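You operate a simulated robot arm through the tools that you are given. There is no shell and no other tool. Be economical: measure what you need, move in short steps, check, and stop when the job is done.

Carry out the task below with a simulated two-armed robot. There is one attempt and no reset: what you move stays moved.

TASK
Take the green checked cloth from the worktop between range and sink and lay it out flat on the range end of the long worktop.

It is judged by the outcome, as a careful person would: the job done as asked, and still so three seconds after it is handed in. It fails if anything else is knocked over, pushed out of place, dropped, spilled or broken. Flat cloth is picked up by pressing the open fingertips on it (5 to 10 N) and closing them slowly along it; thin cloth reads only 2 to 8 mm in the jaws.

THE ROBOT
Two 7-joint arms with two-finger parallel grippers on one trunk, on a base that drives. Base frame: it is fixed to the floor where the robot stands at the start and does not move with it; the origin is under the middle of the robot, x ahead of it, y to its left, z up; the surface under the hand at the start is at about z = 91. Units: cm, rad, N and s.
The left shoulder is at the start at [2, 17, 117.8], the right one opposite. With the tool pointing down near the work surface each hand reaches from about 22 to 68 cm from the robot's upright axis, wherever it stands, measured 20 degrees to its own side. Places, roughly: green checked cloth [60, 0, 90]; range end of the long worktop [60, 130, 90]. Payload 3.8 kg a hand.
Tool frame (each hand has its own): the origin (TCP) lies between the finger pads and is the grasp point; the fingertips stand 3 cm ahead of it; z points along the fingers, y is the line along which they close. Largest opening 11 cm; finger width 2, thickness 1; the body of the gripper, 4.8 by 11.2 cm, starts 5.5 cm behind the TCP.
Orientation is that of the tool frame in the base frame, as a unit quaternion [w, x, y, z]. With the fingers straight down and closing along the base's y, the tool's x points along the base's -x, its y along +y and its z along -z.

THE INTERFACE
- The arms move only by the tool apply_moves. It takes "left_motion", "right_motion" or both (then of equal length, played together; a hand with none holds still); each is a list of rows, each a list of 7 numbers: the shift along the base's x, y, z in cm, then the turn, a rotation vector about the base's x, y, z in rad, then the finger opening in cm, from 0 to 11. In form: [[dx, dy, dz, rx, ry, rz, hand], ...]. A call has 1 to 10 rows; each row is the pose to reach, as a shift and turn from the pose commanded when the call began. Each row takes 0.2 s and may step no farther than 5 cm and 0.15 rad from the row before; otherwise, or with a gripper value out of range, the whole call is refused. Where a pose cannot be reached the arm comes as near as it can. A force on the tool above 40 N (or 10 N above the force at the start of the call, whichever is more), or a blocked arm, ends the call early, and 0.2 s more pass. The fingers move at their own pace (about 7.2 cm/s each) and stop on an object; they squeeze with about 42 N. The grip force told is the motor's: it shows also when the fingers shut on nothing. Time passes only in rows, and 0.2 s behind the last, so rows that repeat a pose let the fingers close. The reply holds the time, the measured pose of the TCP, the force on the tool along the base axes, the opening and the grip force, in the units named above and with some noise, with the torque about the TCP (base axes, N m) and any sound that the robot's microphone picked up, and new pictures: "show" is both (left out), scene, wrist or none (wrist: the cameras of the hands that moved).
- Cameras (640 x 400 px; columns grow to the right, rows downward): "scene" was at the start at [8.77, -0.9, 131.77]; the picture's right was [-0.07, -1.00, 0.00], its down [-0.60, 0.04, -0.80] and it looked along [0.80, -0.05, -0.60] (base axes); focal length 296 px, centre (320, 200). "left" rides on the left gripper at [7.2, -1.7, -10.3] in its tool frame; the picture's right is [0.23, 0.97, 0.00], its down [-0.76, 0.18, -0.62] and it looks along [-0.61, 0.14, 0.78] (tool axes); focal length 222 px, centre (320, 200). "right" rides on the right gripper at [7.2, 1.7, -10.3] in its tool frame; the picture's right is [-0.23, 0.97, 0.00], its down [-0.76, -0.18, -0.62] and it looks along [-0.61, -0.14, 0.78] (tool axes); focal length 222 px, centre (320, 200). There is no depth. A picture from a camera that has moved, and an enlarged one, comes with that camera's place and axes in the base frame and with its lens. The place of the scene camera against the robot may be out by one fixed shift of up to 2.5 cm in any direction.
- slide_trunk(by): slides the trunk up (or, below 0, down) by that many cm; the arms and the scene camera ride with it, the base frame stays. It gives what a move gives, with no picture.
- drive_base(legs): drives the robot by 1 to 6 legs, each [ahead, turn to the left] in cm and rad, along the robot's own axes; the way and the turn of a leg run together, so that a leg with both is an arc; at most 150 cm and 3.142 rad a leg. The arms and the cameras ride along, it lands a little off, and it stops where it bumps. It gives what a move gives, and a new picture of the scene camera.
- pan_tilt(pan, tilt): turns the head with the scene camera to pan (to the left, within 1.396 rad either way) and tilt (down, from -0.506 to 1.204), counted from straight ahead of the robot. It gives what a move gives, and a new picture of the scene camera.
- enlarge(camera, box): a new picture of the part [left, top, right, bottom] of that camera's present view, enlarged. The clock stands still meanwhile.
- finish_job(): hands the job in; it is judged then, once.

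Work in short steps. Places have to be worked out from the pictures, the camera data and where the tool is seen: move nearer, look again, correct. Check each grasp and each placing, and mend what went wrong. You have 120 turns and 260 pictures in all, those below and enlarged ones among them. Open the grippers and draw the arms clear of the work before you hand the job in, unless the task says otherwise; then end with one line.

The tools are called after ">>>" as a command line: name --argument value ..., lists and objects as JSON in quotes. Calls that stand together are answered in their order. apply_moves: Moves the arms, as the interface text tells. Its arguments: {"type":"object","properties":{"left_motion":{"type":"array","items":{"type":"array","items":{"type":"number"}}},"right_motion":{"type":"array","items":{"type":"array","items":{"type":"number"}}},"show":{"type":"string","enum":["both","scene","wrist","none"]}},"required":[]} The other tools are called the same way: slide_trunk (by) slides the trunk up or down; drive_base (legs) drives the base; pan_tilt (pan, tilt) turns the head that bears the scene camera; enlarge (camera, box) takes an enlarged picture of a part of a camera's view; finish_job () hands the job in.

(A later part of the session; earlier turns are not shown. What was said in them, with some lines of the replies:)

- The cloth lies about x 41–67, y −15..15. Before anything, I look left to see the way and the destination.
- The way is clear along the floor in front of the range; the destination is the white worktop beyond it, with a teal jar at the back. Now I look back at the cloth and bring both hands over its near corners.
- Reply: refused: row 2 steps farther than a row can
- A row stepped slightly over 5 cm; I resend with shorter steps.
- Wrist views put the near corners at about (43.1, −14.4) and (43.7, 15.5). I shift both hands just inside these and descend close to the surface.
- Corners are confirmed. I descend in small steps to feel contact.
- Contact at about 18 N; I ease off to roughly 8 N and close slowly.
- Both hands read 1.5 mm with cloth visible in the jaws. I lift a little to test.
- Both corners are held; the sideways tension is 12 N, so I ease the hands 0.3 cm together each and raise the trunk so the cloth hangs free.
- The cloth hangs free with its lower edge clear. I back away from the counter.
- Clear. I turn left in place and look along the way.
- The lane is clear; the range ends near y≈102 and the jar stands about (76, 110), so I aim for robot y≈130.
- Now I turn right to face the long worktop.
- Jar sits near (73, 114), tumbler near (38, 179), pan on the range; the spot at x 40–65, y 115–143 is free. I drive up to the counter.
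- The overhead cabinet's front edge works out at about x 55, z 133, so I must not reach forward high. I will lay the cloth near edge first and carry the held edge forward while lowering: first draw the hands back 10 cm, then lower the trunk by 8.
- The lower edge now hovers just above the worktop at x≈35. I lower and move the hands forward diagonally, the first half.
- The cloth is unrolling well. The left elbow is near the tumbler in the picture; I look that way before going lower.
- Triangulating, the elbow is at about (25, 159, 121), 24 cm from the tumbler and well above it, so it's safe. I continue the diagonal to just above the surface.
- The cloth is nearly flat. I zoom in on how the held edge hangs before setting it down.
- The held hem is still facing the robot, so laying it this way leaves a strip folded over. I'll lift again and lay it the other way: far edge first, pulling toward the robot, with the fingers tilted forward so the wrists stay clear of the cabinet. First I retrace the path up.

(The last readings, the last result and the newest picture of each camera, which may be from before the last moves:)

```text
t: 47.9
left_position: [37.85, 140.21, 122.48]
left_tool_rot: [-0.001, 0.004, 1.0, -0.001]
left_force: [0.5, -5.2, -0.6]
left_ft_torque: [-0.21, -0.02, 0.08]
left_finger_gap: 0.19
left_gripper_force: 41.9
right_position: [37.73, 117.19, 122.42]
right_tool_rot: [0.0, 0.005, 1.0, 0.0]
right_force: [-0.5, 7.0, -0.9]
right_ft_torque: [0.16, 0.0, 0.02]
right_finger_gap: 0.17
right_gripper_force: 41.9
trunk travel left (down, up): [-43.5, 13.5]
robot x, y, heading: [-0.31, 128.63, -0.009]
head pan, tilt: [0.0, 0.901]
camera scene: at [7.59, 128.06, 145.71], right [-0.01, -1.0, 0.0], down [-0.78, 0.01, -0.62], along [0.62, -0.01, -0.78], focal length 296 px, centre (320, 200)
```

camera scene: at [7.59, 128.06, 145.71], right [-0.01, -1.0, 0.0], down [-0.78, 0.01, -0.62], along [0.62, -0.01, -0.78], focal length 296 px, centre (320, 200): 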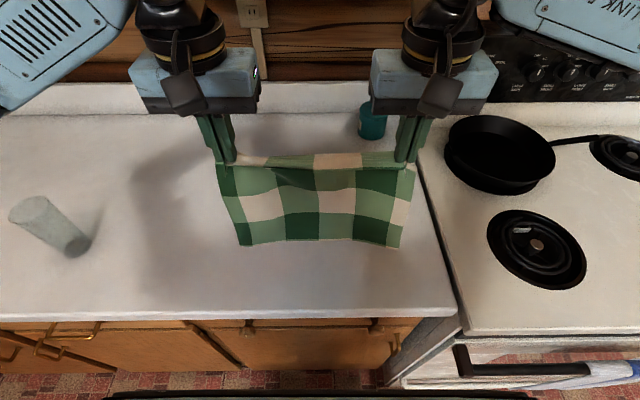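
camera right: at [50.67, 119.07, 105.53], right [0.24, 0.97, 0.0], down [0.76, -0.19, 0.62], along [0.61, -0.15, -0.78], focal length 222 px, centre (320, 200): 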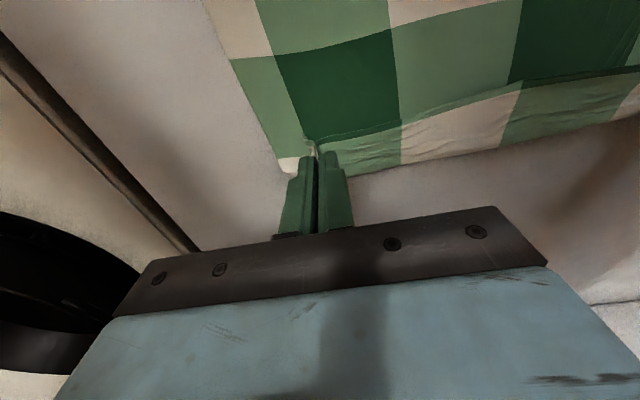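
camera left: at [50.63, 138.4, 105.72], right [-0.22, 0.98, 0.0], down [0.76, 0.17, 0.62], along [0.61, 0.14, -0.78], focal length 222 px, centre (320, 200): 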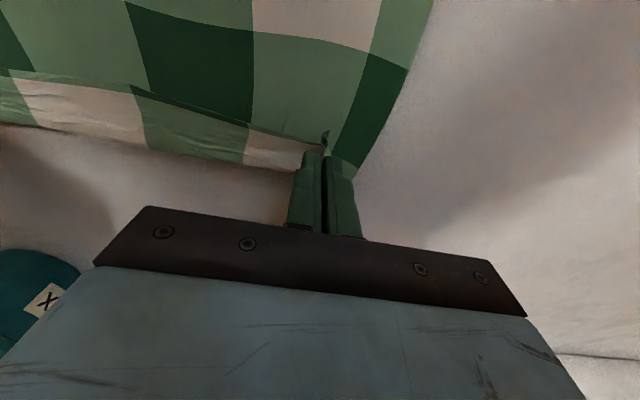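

Hanging again. I tilt the fingers forward 0.7 rad while carrying the cloth ahead to x≈58 and 2 cm to the left, wrists staying behind the cabinet front.

>>> apply_moves --left_motion '[[0, 0.3, 0, 0, -0.14, 0, 0], [2, 0.6, 0, 0, -0.28, 0, 0], [5, 1, 0, 0, -0.42, 0, 0], [8, 1.4, 0, 0, -0.56, 0, 0], [11, 1.8, 0, 0, -0.7, 0, 0], [14, 1.8, 0, 0, -0.7, 0, 0], [17, 1.8, 0, 0, -0.7, 0, 0], [19, 1.8, 0, 0, -0.7, 0, 0], [20, 1.8, 0, 0, -0.7, 0, 0], [20, 1.8, 0, 0, -0.7, 0, 0]]' --right_motion '[[0, 0.4, 0, 0, -0.14, 0, 0], [2, 0.8, 0, 0, -0.28, 0, 0], [5, 1.2, 0, 0, -0.42, 0, 0], [8, 1.7, 0, 0, -0.56, 0, 0], [11, 2.1, 0, 0, -0.7, 0, 0], [14, 2.1, 0, 0, -0.7, 0, 0], [17, 2.1, 0, 0, -0.7, 0, 0], [19, 2.1, 0, 0, -0.7, 0, 0], [20, 2.1, 0, 0, -0.7, 0, 0], [20, 2.1, 0, 0, -0.7, 0, 0]]' --show "scene"

```text
t: 50.1
left_position: [57.9, 142.03, 122.6]
left_tool_rot: [0.344, 0.003, 0.939, 0.002]
left_force: [0.2, -1.9, 0.7]
left_ft_torque: [-0.03, -0.06, -0.01]
left_finger_gap: 0.19
left_gripper_force: 42.2
right_position: [57.97, 119.24, 122.49]
right_tool_rot: [0.343, 0.004, 0.939, 0.003]
right_force: [-0.7, 2.0, -0.8]
right_ft_torque: [0.05, 0.07, 0.07]
right_finger_gap: 0.15
right_gripper_force: 41.3
trunk travel left (down, up): [-43.5, 13.5]
robot x, y, heading: [-0.19, 128.34, -0.007]
head pan, tilt: [0.0, 0.901]
camera scene: at [7.56, 128.07, 145.71], right [-0.01, -1.0, 0.0], down [-0.78, 0.01, -0.62], along [0.62, -0.01, -0.78], focal length 296 px, centre (320, 200)
```

scene: 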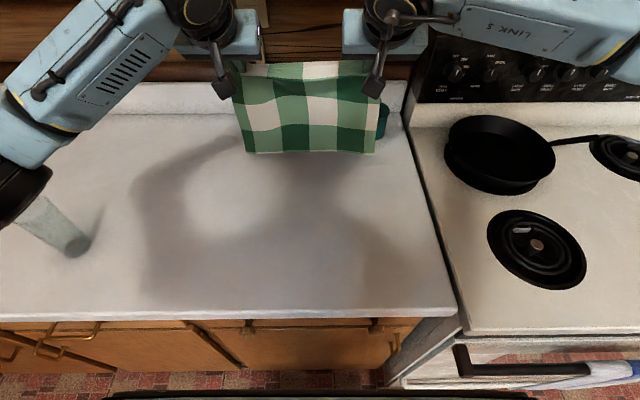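

Cloth hangs clear at x≈60, in front of the jar. Now I lower until the bottom touches, then pull back and down while righting the fingers.

>>> apply_moves --left_motion '[[0, 0, -2.2, 0, 0, 0, 0], [0, 0, -4.5, 0, 0, 0, 0], [-1.4, 0, -5.9, 0, 0.05, 0, 0], [-2.8, 0, -7.3, 0, 0.1, 0, 0], [-4.2, 0, -8.7, 0, 0.16, 0, 0], [-5.6, 0, -10.1, 0, 0.22, 0, 0], [-7, 0, -11.5, 0, 0.28, 0, 0], [-8.4, 0, -12.9, 0, 0.34, 0, 0], [-9.8, 0, -14.3, 0, 0.4, 0, 0], [-11.2, 0, -15.7, 0, 0.46, 0, 0]]' --right_motion '[[0, 0, -2.2, 0, 0, 0, 0], [0, 0, -4.5, 0, 0, 0, 0], [-1.4, 0, -5.9, 0, 0.05, 0, 0], [-2.8, 0, -7.3, 0, 0.1, 0, 0], [-4.2, 0, -8.7, 0, 0.16, 0, 0], [-5.6, 0, -10.1, 0, 0.22, 0, 0], [-7, 0, -11.5, 0, 0.28, 0, 0], [-8.4, 0, -12.9, 0, 0.34, 0, 0], [-9.8, 0, -14.3, 0, 0.4, 0, 0], [-11.2, 0, -15.7, 0, 0.46, 0, 0]]' --show "both"

```text
t: 52.3
left_position: [46.81, 141.91, 106.71]
left_tool_rot: [0.119, 0.004, 0.993, 0.001]
left_force: [-0.5, -1.3, 1.5]
left_ft_torque: [-0.01, -0.02, 0.03]
left_finger_gap: 0.18
left_gripper_force: 41.7
right_position: [46.63, 119.31, 106.73]
right_tool_rot: [0.119, 0.004, 0.993, 0.002]
right_force: [0.0, 0.9, 0.3]
right_ft_torque: [0.03, 0.01, 0.04]
right_finger_gap: 0.14
right_gripper_force: 41.3
trunk travel left (down, up): [-43.5, 13.5]
robot x, y, heading: [-0.16, 128.58, -0.008]
head pan, tilt: [0.0, 0.901]
camera scene: at [7.57, 128.06, 145.71], right [-0.01, -1.0, 0.0], down [-0.78, 0.01, -0.62], along [0.62, -0.01, -0.78], focal length 296 px, centre (320, 200)
camera right: at [37.09, 121.1, 115.03], right [0.23, 0.97, 0.06], down [0.59, -0.19, 0.79], along [0.77, -0.15, -0.62], focal length 222 px, centre (320, 200)
camera left: at [37.16, 140.27, 115.09], right [-0.21, 0.98, -0.05], down [0.59, 0.17, 0.79], along [0.78, 0.14, -0.62], focal length 222 px, centre (320, 200)
```

scene: 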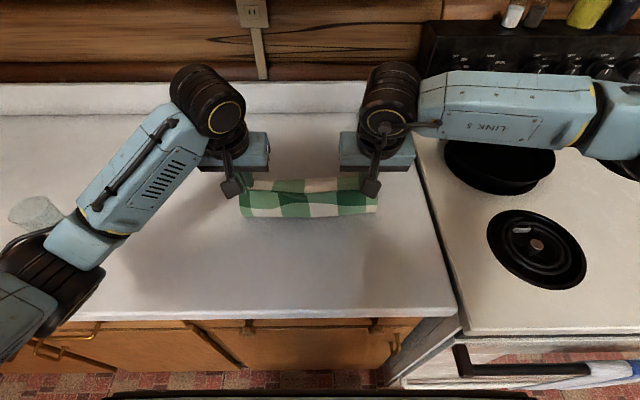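
right: 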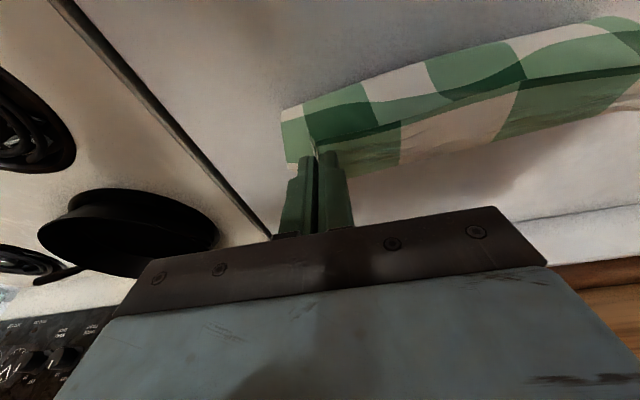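
left: 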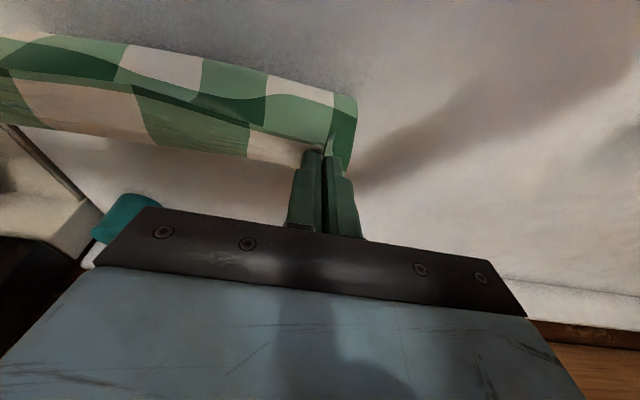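

The cloth bulges toward me because my pull-back lagged. I draw the hands back more, keeping height, to tighten it before lowering further.

>>> apply_moves --left_motion '[[-1.2, 0, 0, 0, 0.05, 0, 0], [-2.4, 0, 0, 0, 0.1, 0, 0], [-3.6, 0, 0, 0, 0.15, 0, 0], [-4.8, 0, 0, 0, 0.2, 0, 0], [-5.8, 0, -0.6, 0, 0.24, 0, 0]]' --right_motion '[[-1.2, 0, 0, 0, 0.05, 0, 0], [-2.4, 0, 0, 0, 0.1, 0, 0], [-3.6, 0, 0, 0, 0.15, 0, 0], [-4.8, 0, 0, 0, 0.2, 0, 0], [-5.8, 0, -0.6, 0, 0.24, 0, 0]]' --show "both"

```text
t: 53.5
left_position: [40.9, 141.8, 106.18]
left_tool_rot: [-0.001, 0.004, 1.0, 0.0]
left_force: [0.4, -0.4, 0.3]
left_ft_torque: [-0.01, 0.02, 0.02]
left_finger_gap: 0.19
left_gripper_force: 41.9
right_position: [40.66, 119.28, 106.07]
right_tool_rot: [0.0, 0.005, 1.0, 0.001]
right_force: [0.8, 0.6, -0.1]
right_ft_torque: [0.04, 0.03, 0.1]
right_finger_gap: 0.19
right_gripper_force: 42.4
trunk travel left (down, up): [-43.5, 13.5]
robot x, y, heading: [-0.16, 128.51, -0.01]
head pan, tilt: [0.0, 0.901]
camera scene: at [7.58, 128.06, 145.71], right [-0.01, -1.0, 0.0], down [-0.78, 0.01, -0.62], along [0.62, -0.01, -0.78], focal length 296 px, centre (320, 200)
camera right: at [33.66, 121.11, 116.41], right [0.24, 0.97, 0.0], down [0.76, -0.19, 0.62], along [0.6, -0.15, -0.78], focal length 222 px, centre (320, 200)
camera left: at [33.58, 140.18, 116.61], right [-0.22, 0.98, 0.0], down [0.76, 0.17, 0.62], along [0.61, 0.14, -0.78], focal length 222 px, centre (320, 200)
```

scene: 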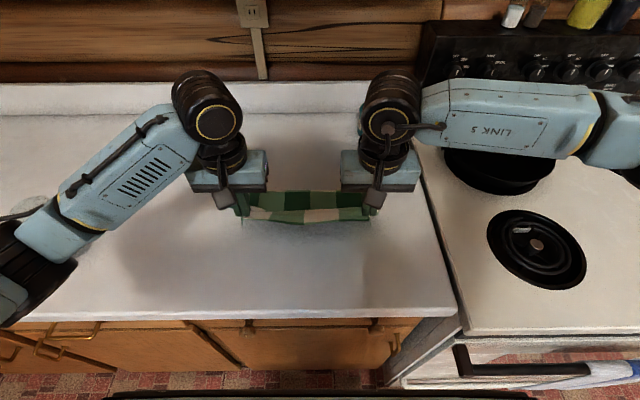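
right: 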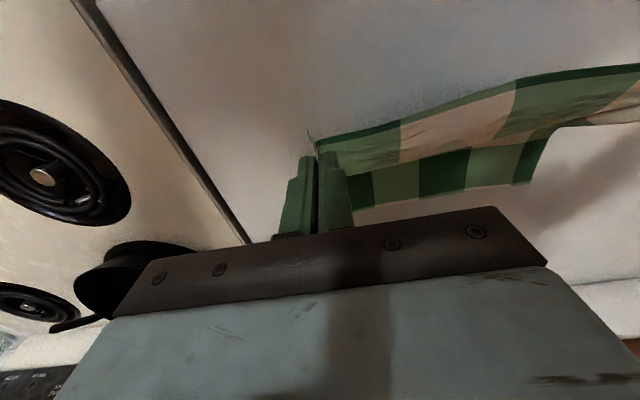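
left: 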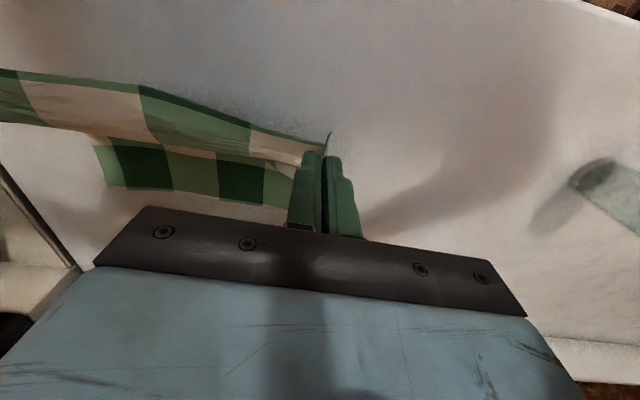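

Now it's as wanted: far corners at about (57.7, 114.6) and (57.7, 145.1), near hem held toward me. I lower the held edge while pulling back to lay it taut.

>>> apply_moves --left_motion '[[-1.3, 0, -1, 0, 0, 0, 0], [-2.6, 0, -2.2, 0, 0, 0, 0], [-3.6, 0, -3.6, 0, 0, 0, 0], [-4.6, 0, -5, 0, 0, 0, 0], [-5.5, 0, -6.5, 0, 0, 0, 0], [-6.3, 0, -8, 0, 0, 0, 0], [-7, 0, -9.5, 0, 0, 0, 0], [-7.6, 0, -10.7, 0, 0, 0, 0], [-7.8, 0, -11.3, 0, 0, 0, 0]]' --right_motion '[[-1.3, 0, -1, 0, 0, 0, 0], [-2.6, 0, -2.2, 0, 0, 0, 0], [-3.6, 0, -3.6, 0, 0, 0, 0], [-4.6, 0, -5, 0, 0, 0, 0], [-5.5, 0, -6.5, 0, 0, 0, 0], [-6.3, 0, -8, 0, 0, 0, 0], [-7, 0, -9.5, 0, 0, 0, 0], [-7.6, 0, -10.7, 0, 0, 0, 0], [-7.8, 0, -11.3, 0, 0, 0, 0]]' --show "both"

```text
t: 55.5
left_position: [32.98, 141.9, 94.96]
left_tool_rot: [0.0, 0.004, 1.0, 0.0]
left_force: [-0.1, -1.7, -0.8]
left_ft_torque: [-0.06, 0.0, 0.04]
left_finger_gap: 0.2
left_gripper_force: 41.7
right_position: [32.94, 119.32, 94.72]
right_tool_rot: [-0.001, 0.004, 1.0, 0.001]
right_force: [0.0, 2.4, 0.4]
right_ft_torque: [0.02, -0.03, 0.01]
right_finger_gap: 0.17
right_gripper_force: 41.0
trunk travel left (down, up): [-43.5, 13.5]
robot x, y, heading: [-0.35, 128.64, -0.009]
head pan, tilt: [0.0, 0.901]
camera scene: at [7.59, 128.07, 145.71], right [-0.01, -1.0, 0.0], down [-0.78, 0.01, -0.62], along [0.62, -0.01, -0.78], focal length 296 px, centre (320, 200)
camera right: at [25.86, 121.09, 104.98], right [0.24, 0.97, 0.0], down [0.76, -0.19, 0.62], along [0.61, -0.15, -0.78], focal length 222 px, centre (320, 200)
camera left: at [25.75, 140.26, 105.24], right [-0.22, 0.98, 0.0], down [0.76, 0.17, 0.62], along [0.61, 0.14, -0.78], focal length 222 px, centre (320, 200)
```

scene: 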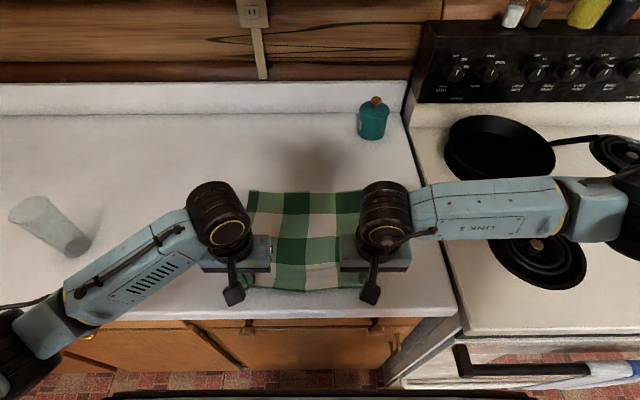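
right: 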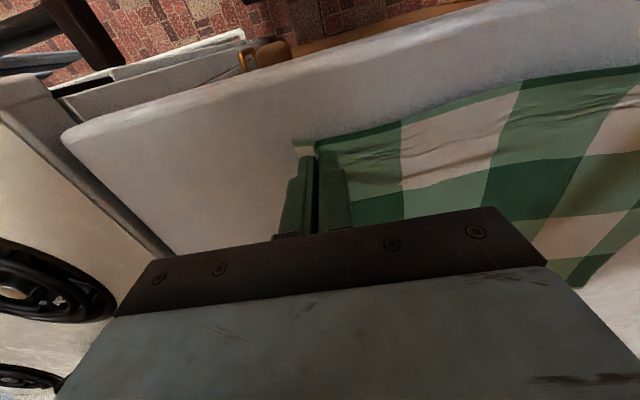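
left: 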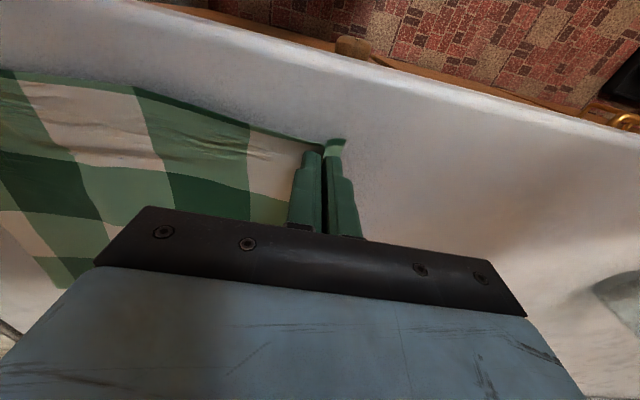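

Laid out well, on the worktop with margin to the front edge. I set the fingertips down lightly with a small extra pull.

>>> apply_moves --left_motion '[[-0.4, 0, -0.4, 0, 0, 0, 0], [-0.8, 0, -0.9, 0, 0, 0, 0], [-0.8, 0, -0.9, 0, 0, 0, 0]]' --right_motion '[[-0.4, 0, -0.4, 0, 0, 0, 0], [-0.8, 0, -0.7, 0, 0, 0, 0], [-0.8, 0, -0.7, 0, 0, 0, 0]]' --show "none"

```text
t: 56.3
left_position: [32.35, 141.9, 94.15]
left_tool_rot: [0.001, 0.006, 1.0, -0.001]
left_force: [2.8, 0.4, 14.8]
left_ft_torque: [0.09, 0.02, -0.02]
left_finger_gap: 0.17
left_gripper_force: 42.1
right_position: [32.16, 119.36, 94.09]
right_tool_rot: [0.0, 0.005, 1.0, 0.001]
right_force: [0.4, 1.1, 4.3]
right_ft_torque: [0.0, -0.02, 0.02]
right_finger_gap: 0.18
right_gripper_force: 41.4
trunk travel left (down, up): [-43.5, 13.5]
robot x, y, heading: [0.13, 128.38, -0.008]
head pan, tilt: [0.0, 0.901]
```

Contact. I open the fingers slowly under light pressure so they spread the pinched folds back out.

>>> apply_moves --left_motion '[[0, 0, 0.1, 0, 0, 0, 0.5], [0, 0, 0.1, 0, 0, 0, 1], [0, 0, 0.1, 0, 0, 0, 1.5], [0, 0, 0.1, 0, 0, 0, 2], [0, 0, 0.1, 0, 0, 0, 2.5], [0, 0, 0.1, 0, 0, 0, 3], [0, 0, 0.1, 0, 0, 0, 3.5], [0, 0, 0.1, 0, 0, 0, 4], [0, 0, 0.1, 0, 0, 0, 4]]' --right_motion '[[0, 0, -0.05, 0, 0, 0, 0.5], [0, 0, -0.05, 0, 0, 0, 1], [0, 0, -0.05, 0, 0, 0, 1.5], [0, 0, -0.05, 0, 0, 0, 2], [0, 0, -0.05, 0, 0, 0, 2.5], [0, 0, -0.05, 0, 0, 0, 3], [0, 0, -0.05, 0, 0, 0, 3.5], [0, 0, -0.05, 0, 0, 0, 4], [0, 0, -0.05, 0, 0, 0, 4]]' --show "wrist"

```text
t: 58.3
left_position: [32.23, 141.92, 94.12]
left_tool_rot: [0.001, 0.004, 1.0, 0.001]
left_force: [-0.5, -3.2, 16.6]
left_ft_torque: [0.19, 0.01, 0.04]
left_finger_gap: 3.67
left_gripper_force: 0.0
right_position: [32.13, 119.35, 94.12]
right_tool_rot: [0.0, 0.005, 1.0, 0.001]
right_force: [0.0, 2.5, 10.7]
right_ft_torque: [-0.12, 0.05, -0.02]
right_finger_gap: 3.79
right_gripper_force: 0.1
trunk travel left (down, up): [-43.5, 13.5]
robot x, y, heading: [-0.27, 128.24, -0.003]
head pan, tilt: [0.0, 0.901]
camera right: at [25.0, 121.1, 104.39], right [0.24, 0.97, 0.0], down [0.76, -0.19, 0.62], along [0.61, -0.15, -0.78], focal length 222 px, centre (320, 200)
camera left: at [24.83, 140.19, 104.48], right [-0.22, 0.98, 0.0], down [0.76, 0.17, 0.62], along [0.61, 0.14, -0.78], focal length 222 px, centre (320, 200)
```

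right: 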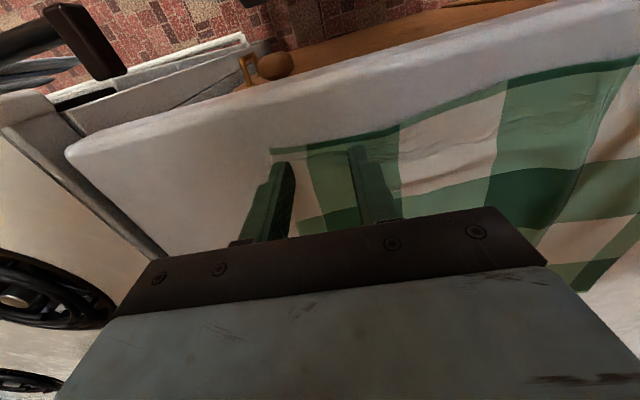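
left: 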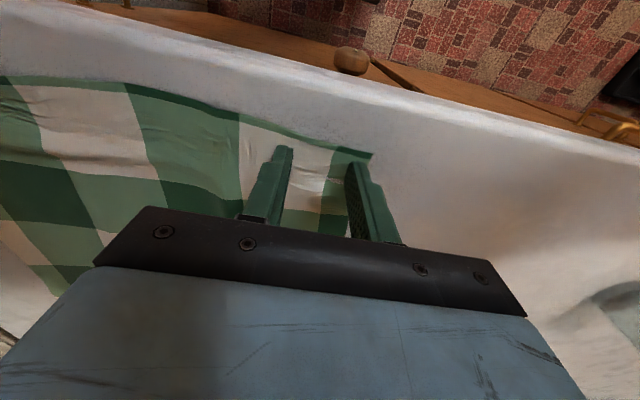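

The folds spread back out. I nudge the hands slightly apart to take out slack, then lift straight up and look.

>>> apply_moves --left_motion '[[-0.2, 0.3, 0, 0, 0, 0, 4], [-0.4, 0.6, 0, 0, 0, 0, 4], [-0.4, 0.6, 0.6, 0, 0, 0, 4], [-0.4, 0.6, 3, 0, 0, 0, 4], [-0.4, 0.6, 6, 0, 0, 0, 4], [-0.4, 2, 10, 0, 0, 0, 4], [-0.4, 2, 14, 0, 0, 0, 4]]' --right_motion '[[-0.2, -0.3, 0, 0, 0, 0, 4], [-0.4, -0.6, 0, 0, 0, 0, 4], [-0.4, -0.6, 0.6, 0, 0, 0, 4], [-0.4, -0.6, 3, 0, 0, 0, 4], [-0.4, -0.6, 6, 0, 0, 0, 4], [-0.4, -2, 10, 0, 0, 0, 4], [-0.4, -2, 14, 0, 0, 0, 4]]'

```text
t: 59.9
left_position: [31.65, 143.67, 108.0]
left_tool_rot: [-0.001, 0.005, 1.0, 0.0]
left_force: [-0.6, -0.5, 0.2]
left_ft_torque: [-0.02, -0.01, -0.03]
left_finger_gap: 3.99
left_gripper_force: 0.1
right_position: [31.99, 117.2, 107.76]
right_tool_rot: [0.0, 0.005, 1.0, 0.0]
right_force: [-0.2, -0.5, -0.1]
right_ft_torque: [0.03, -0.02, 0.03]
right_finger_gap: 3.97
right_gripper_force: 0.1
trunk travel left (down, up): [-43.5, 13.5]
robot x, y, heading: [0.1, 128.52, -0.009]
head pan, tilt: [0.0, 0.901]
camera scene: at [7.6, 128.04, 145.71], right [-0.01, -1.0, 0.0], down [-0.78, 0.01, -0.62], along [0.62, -0.01, -0.78], focal length 296 px, centre (320, 200)
camera right: at [24.73, 119.09, 118.11], right [0.24, 0.97, 0.0], down [0.76, -0.18, 0.62], along [0.61, -0.15, -0.78], focal length 222 px, centre (320, 200)
camera left: at [24.37, 142.06, 118.52], right [-0.22, 0.98, 0.0], down [0.76, 0.17, 0.62], along [0.61, 0.14, -0.78], focal length 222 px, centre (320, 200)
```

scene: 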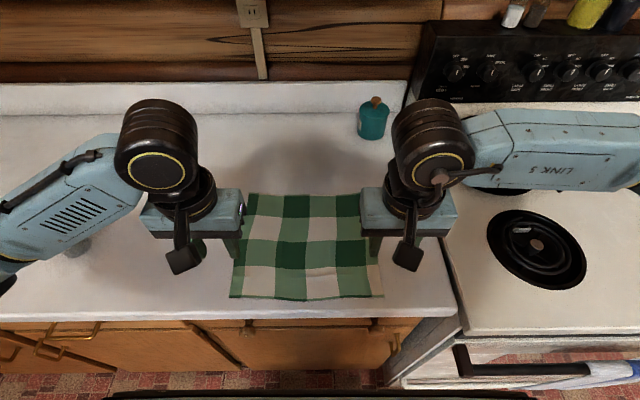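
right: 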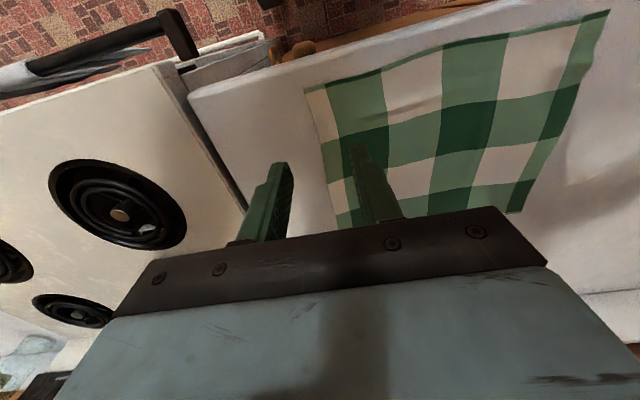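
left: 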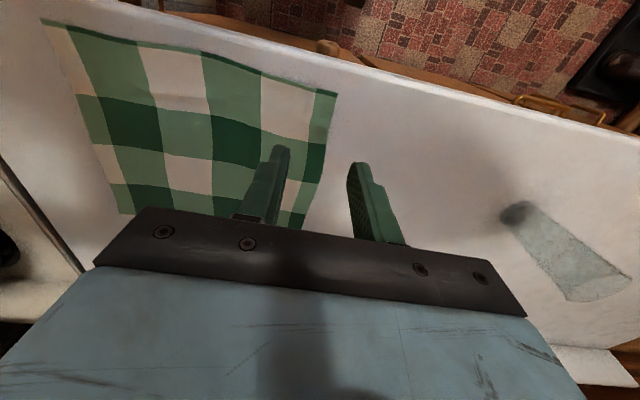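

The cloth lies flat and square. I raise the trunk, then back the robot away and check.

>>> slide_trunk --by 12

>>> drive_base --legs '[[-25, 0]]'

>>> enlarge --camera "scene" --box '[160, 60, 480, 260]'

```text
t: 61.4
left_position: [31.76, 143.71, 120.14]
left_tool_rot: [-0.001, 0.004, 1.0, -0.001]
left_force: [-0.5, 0.2, -0.3]
left_ft_torque: [0.03, -0.04, -0.01]
left_finger_gap: 4.01
left_gripper_force: 0.1
right_position: [31.89, 117.3, 119.73]
right_tool_rot: [0.0, 0.004, 1.0, 0.0]
right_force: [0.5, 0.8, 0.7]
right_ft_torque: [0.02, 0.03, 0.0]
right_finger_gap: 4.01
right_gripper_force: 0.1
trunk travel left (down, up): [-55.5, 1.5]
robot x, y, heading: [0.15, 128.68, -0.008]
head pan, tilt: [0.0, 0.901]
```

```text
t: 63.2
left_position: [6.85, 143.99, 120.17]
left_tool_rot: [0.0, 0.003, 1.0, 0.0]
left_force: [0.2, 0.5, 0.3]
left_ft_torque: [-0.01, 0.01, 0.04]
left_finger_gap: 3.99
left_gripper_force: 0.1
right_position: [7.14, 117.64, 119.85]
right_tool_rot: [0.001, 0.004, 1.0, 0.0]
right_force: [-0.8, 1.5, 1.0]
right_ft_torque: [-0.03, -0.03, 0.0]
right_finger_gap: 3.98
right_gripper_force: 0.0
trunk travel left (down, up): [-55.5, 1.5]
robot x, y, heading: [-24.92, 129.02, -0.004]
head pan, tilt: [0.0, 0.901]
camera scene: at [-17.14, 128.3, 157.71], right [-0.01, -1.0, 0.0], down [-0.78, 0.01, -0.62], along [0.62, 0.0, -0.78], focal length 296 px, centre (320, 200)
```

scene: 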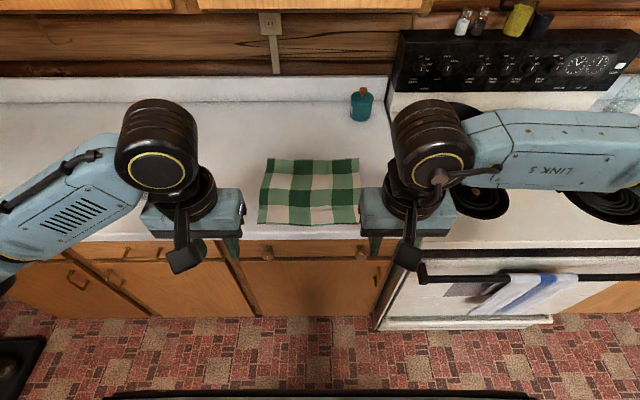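

```text
2.00 times, centred on (320, 160) of scene
camera zoom: at [-17.14, 128.3, 157.71], right [-0.01, -1.0, 0.0], down [-0.78, 0.01, -0.62], along [0.62, 0.0, -0.78], focal length 592 px, centre (320, 280)
```

zoom: 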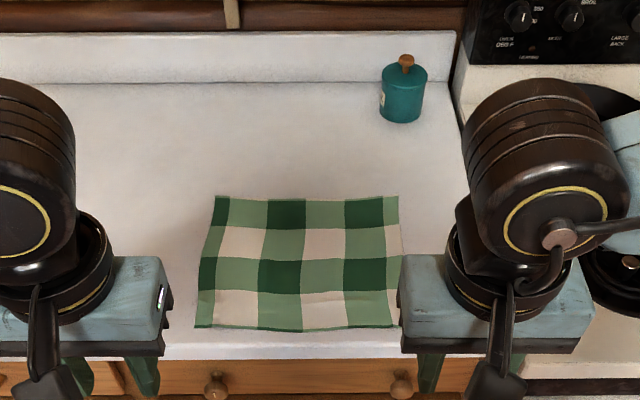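

The cloth lies flat on the range end of the long worktop. The jar and the range items stand where they were, the hands are open and clear, and I saw nothing disturbed, so I hand in.

>>> finish_job

```text
The job is handed in.
```

The green checked cloth is laid out flat on the range end of the long worktop, its near edge a few centimetres in from the front; I saw nothing else moved.
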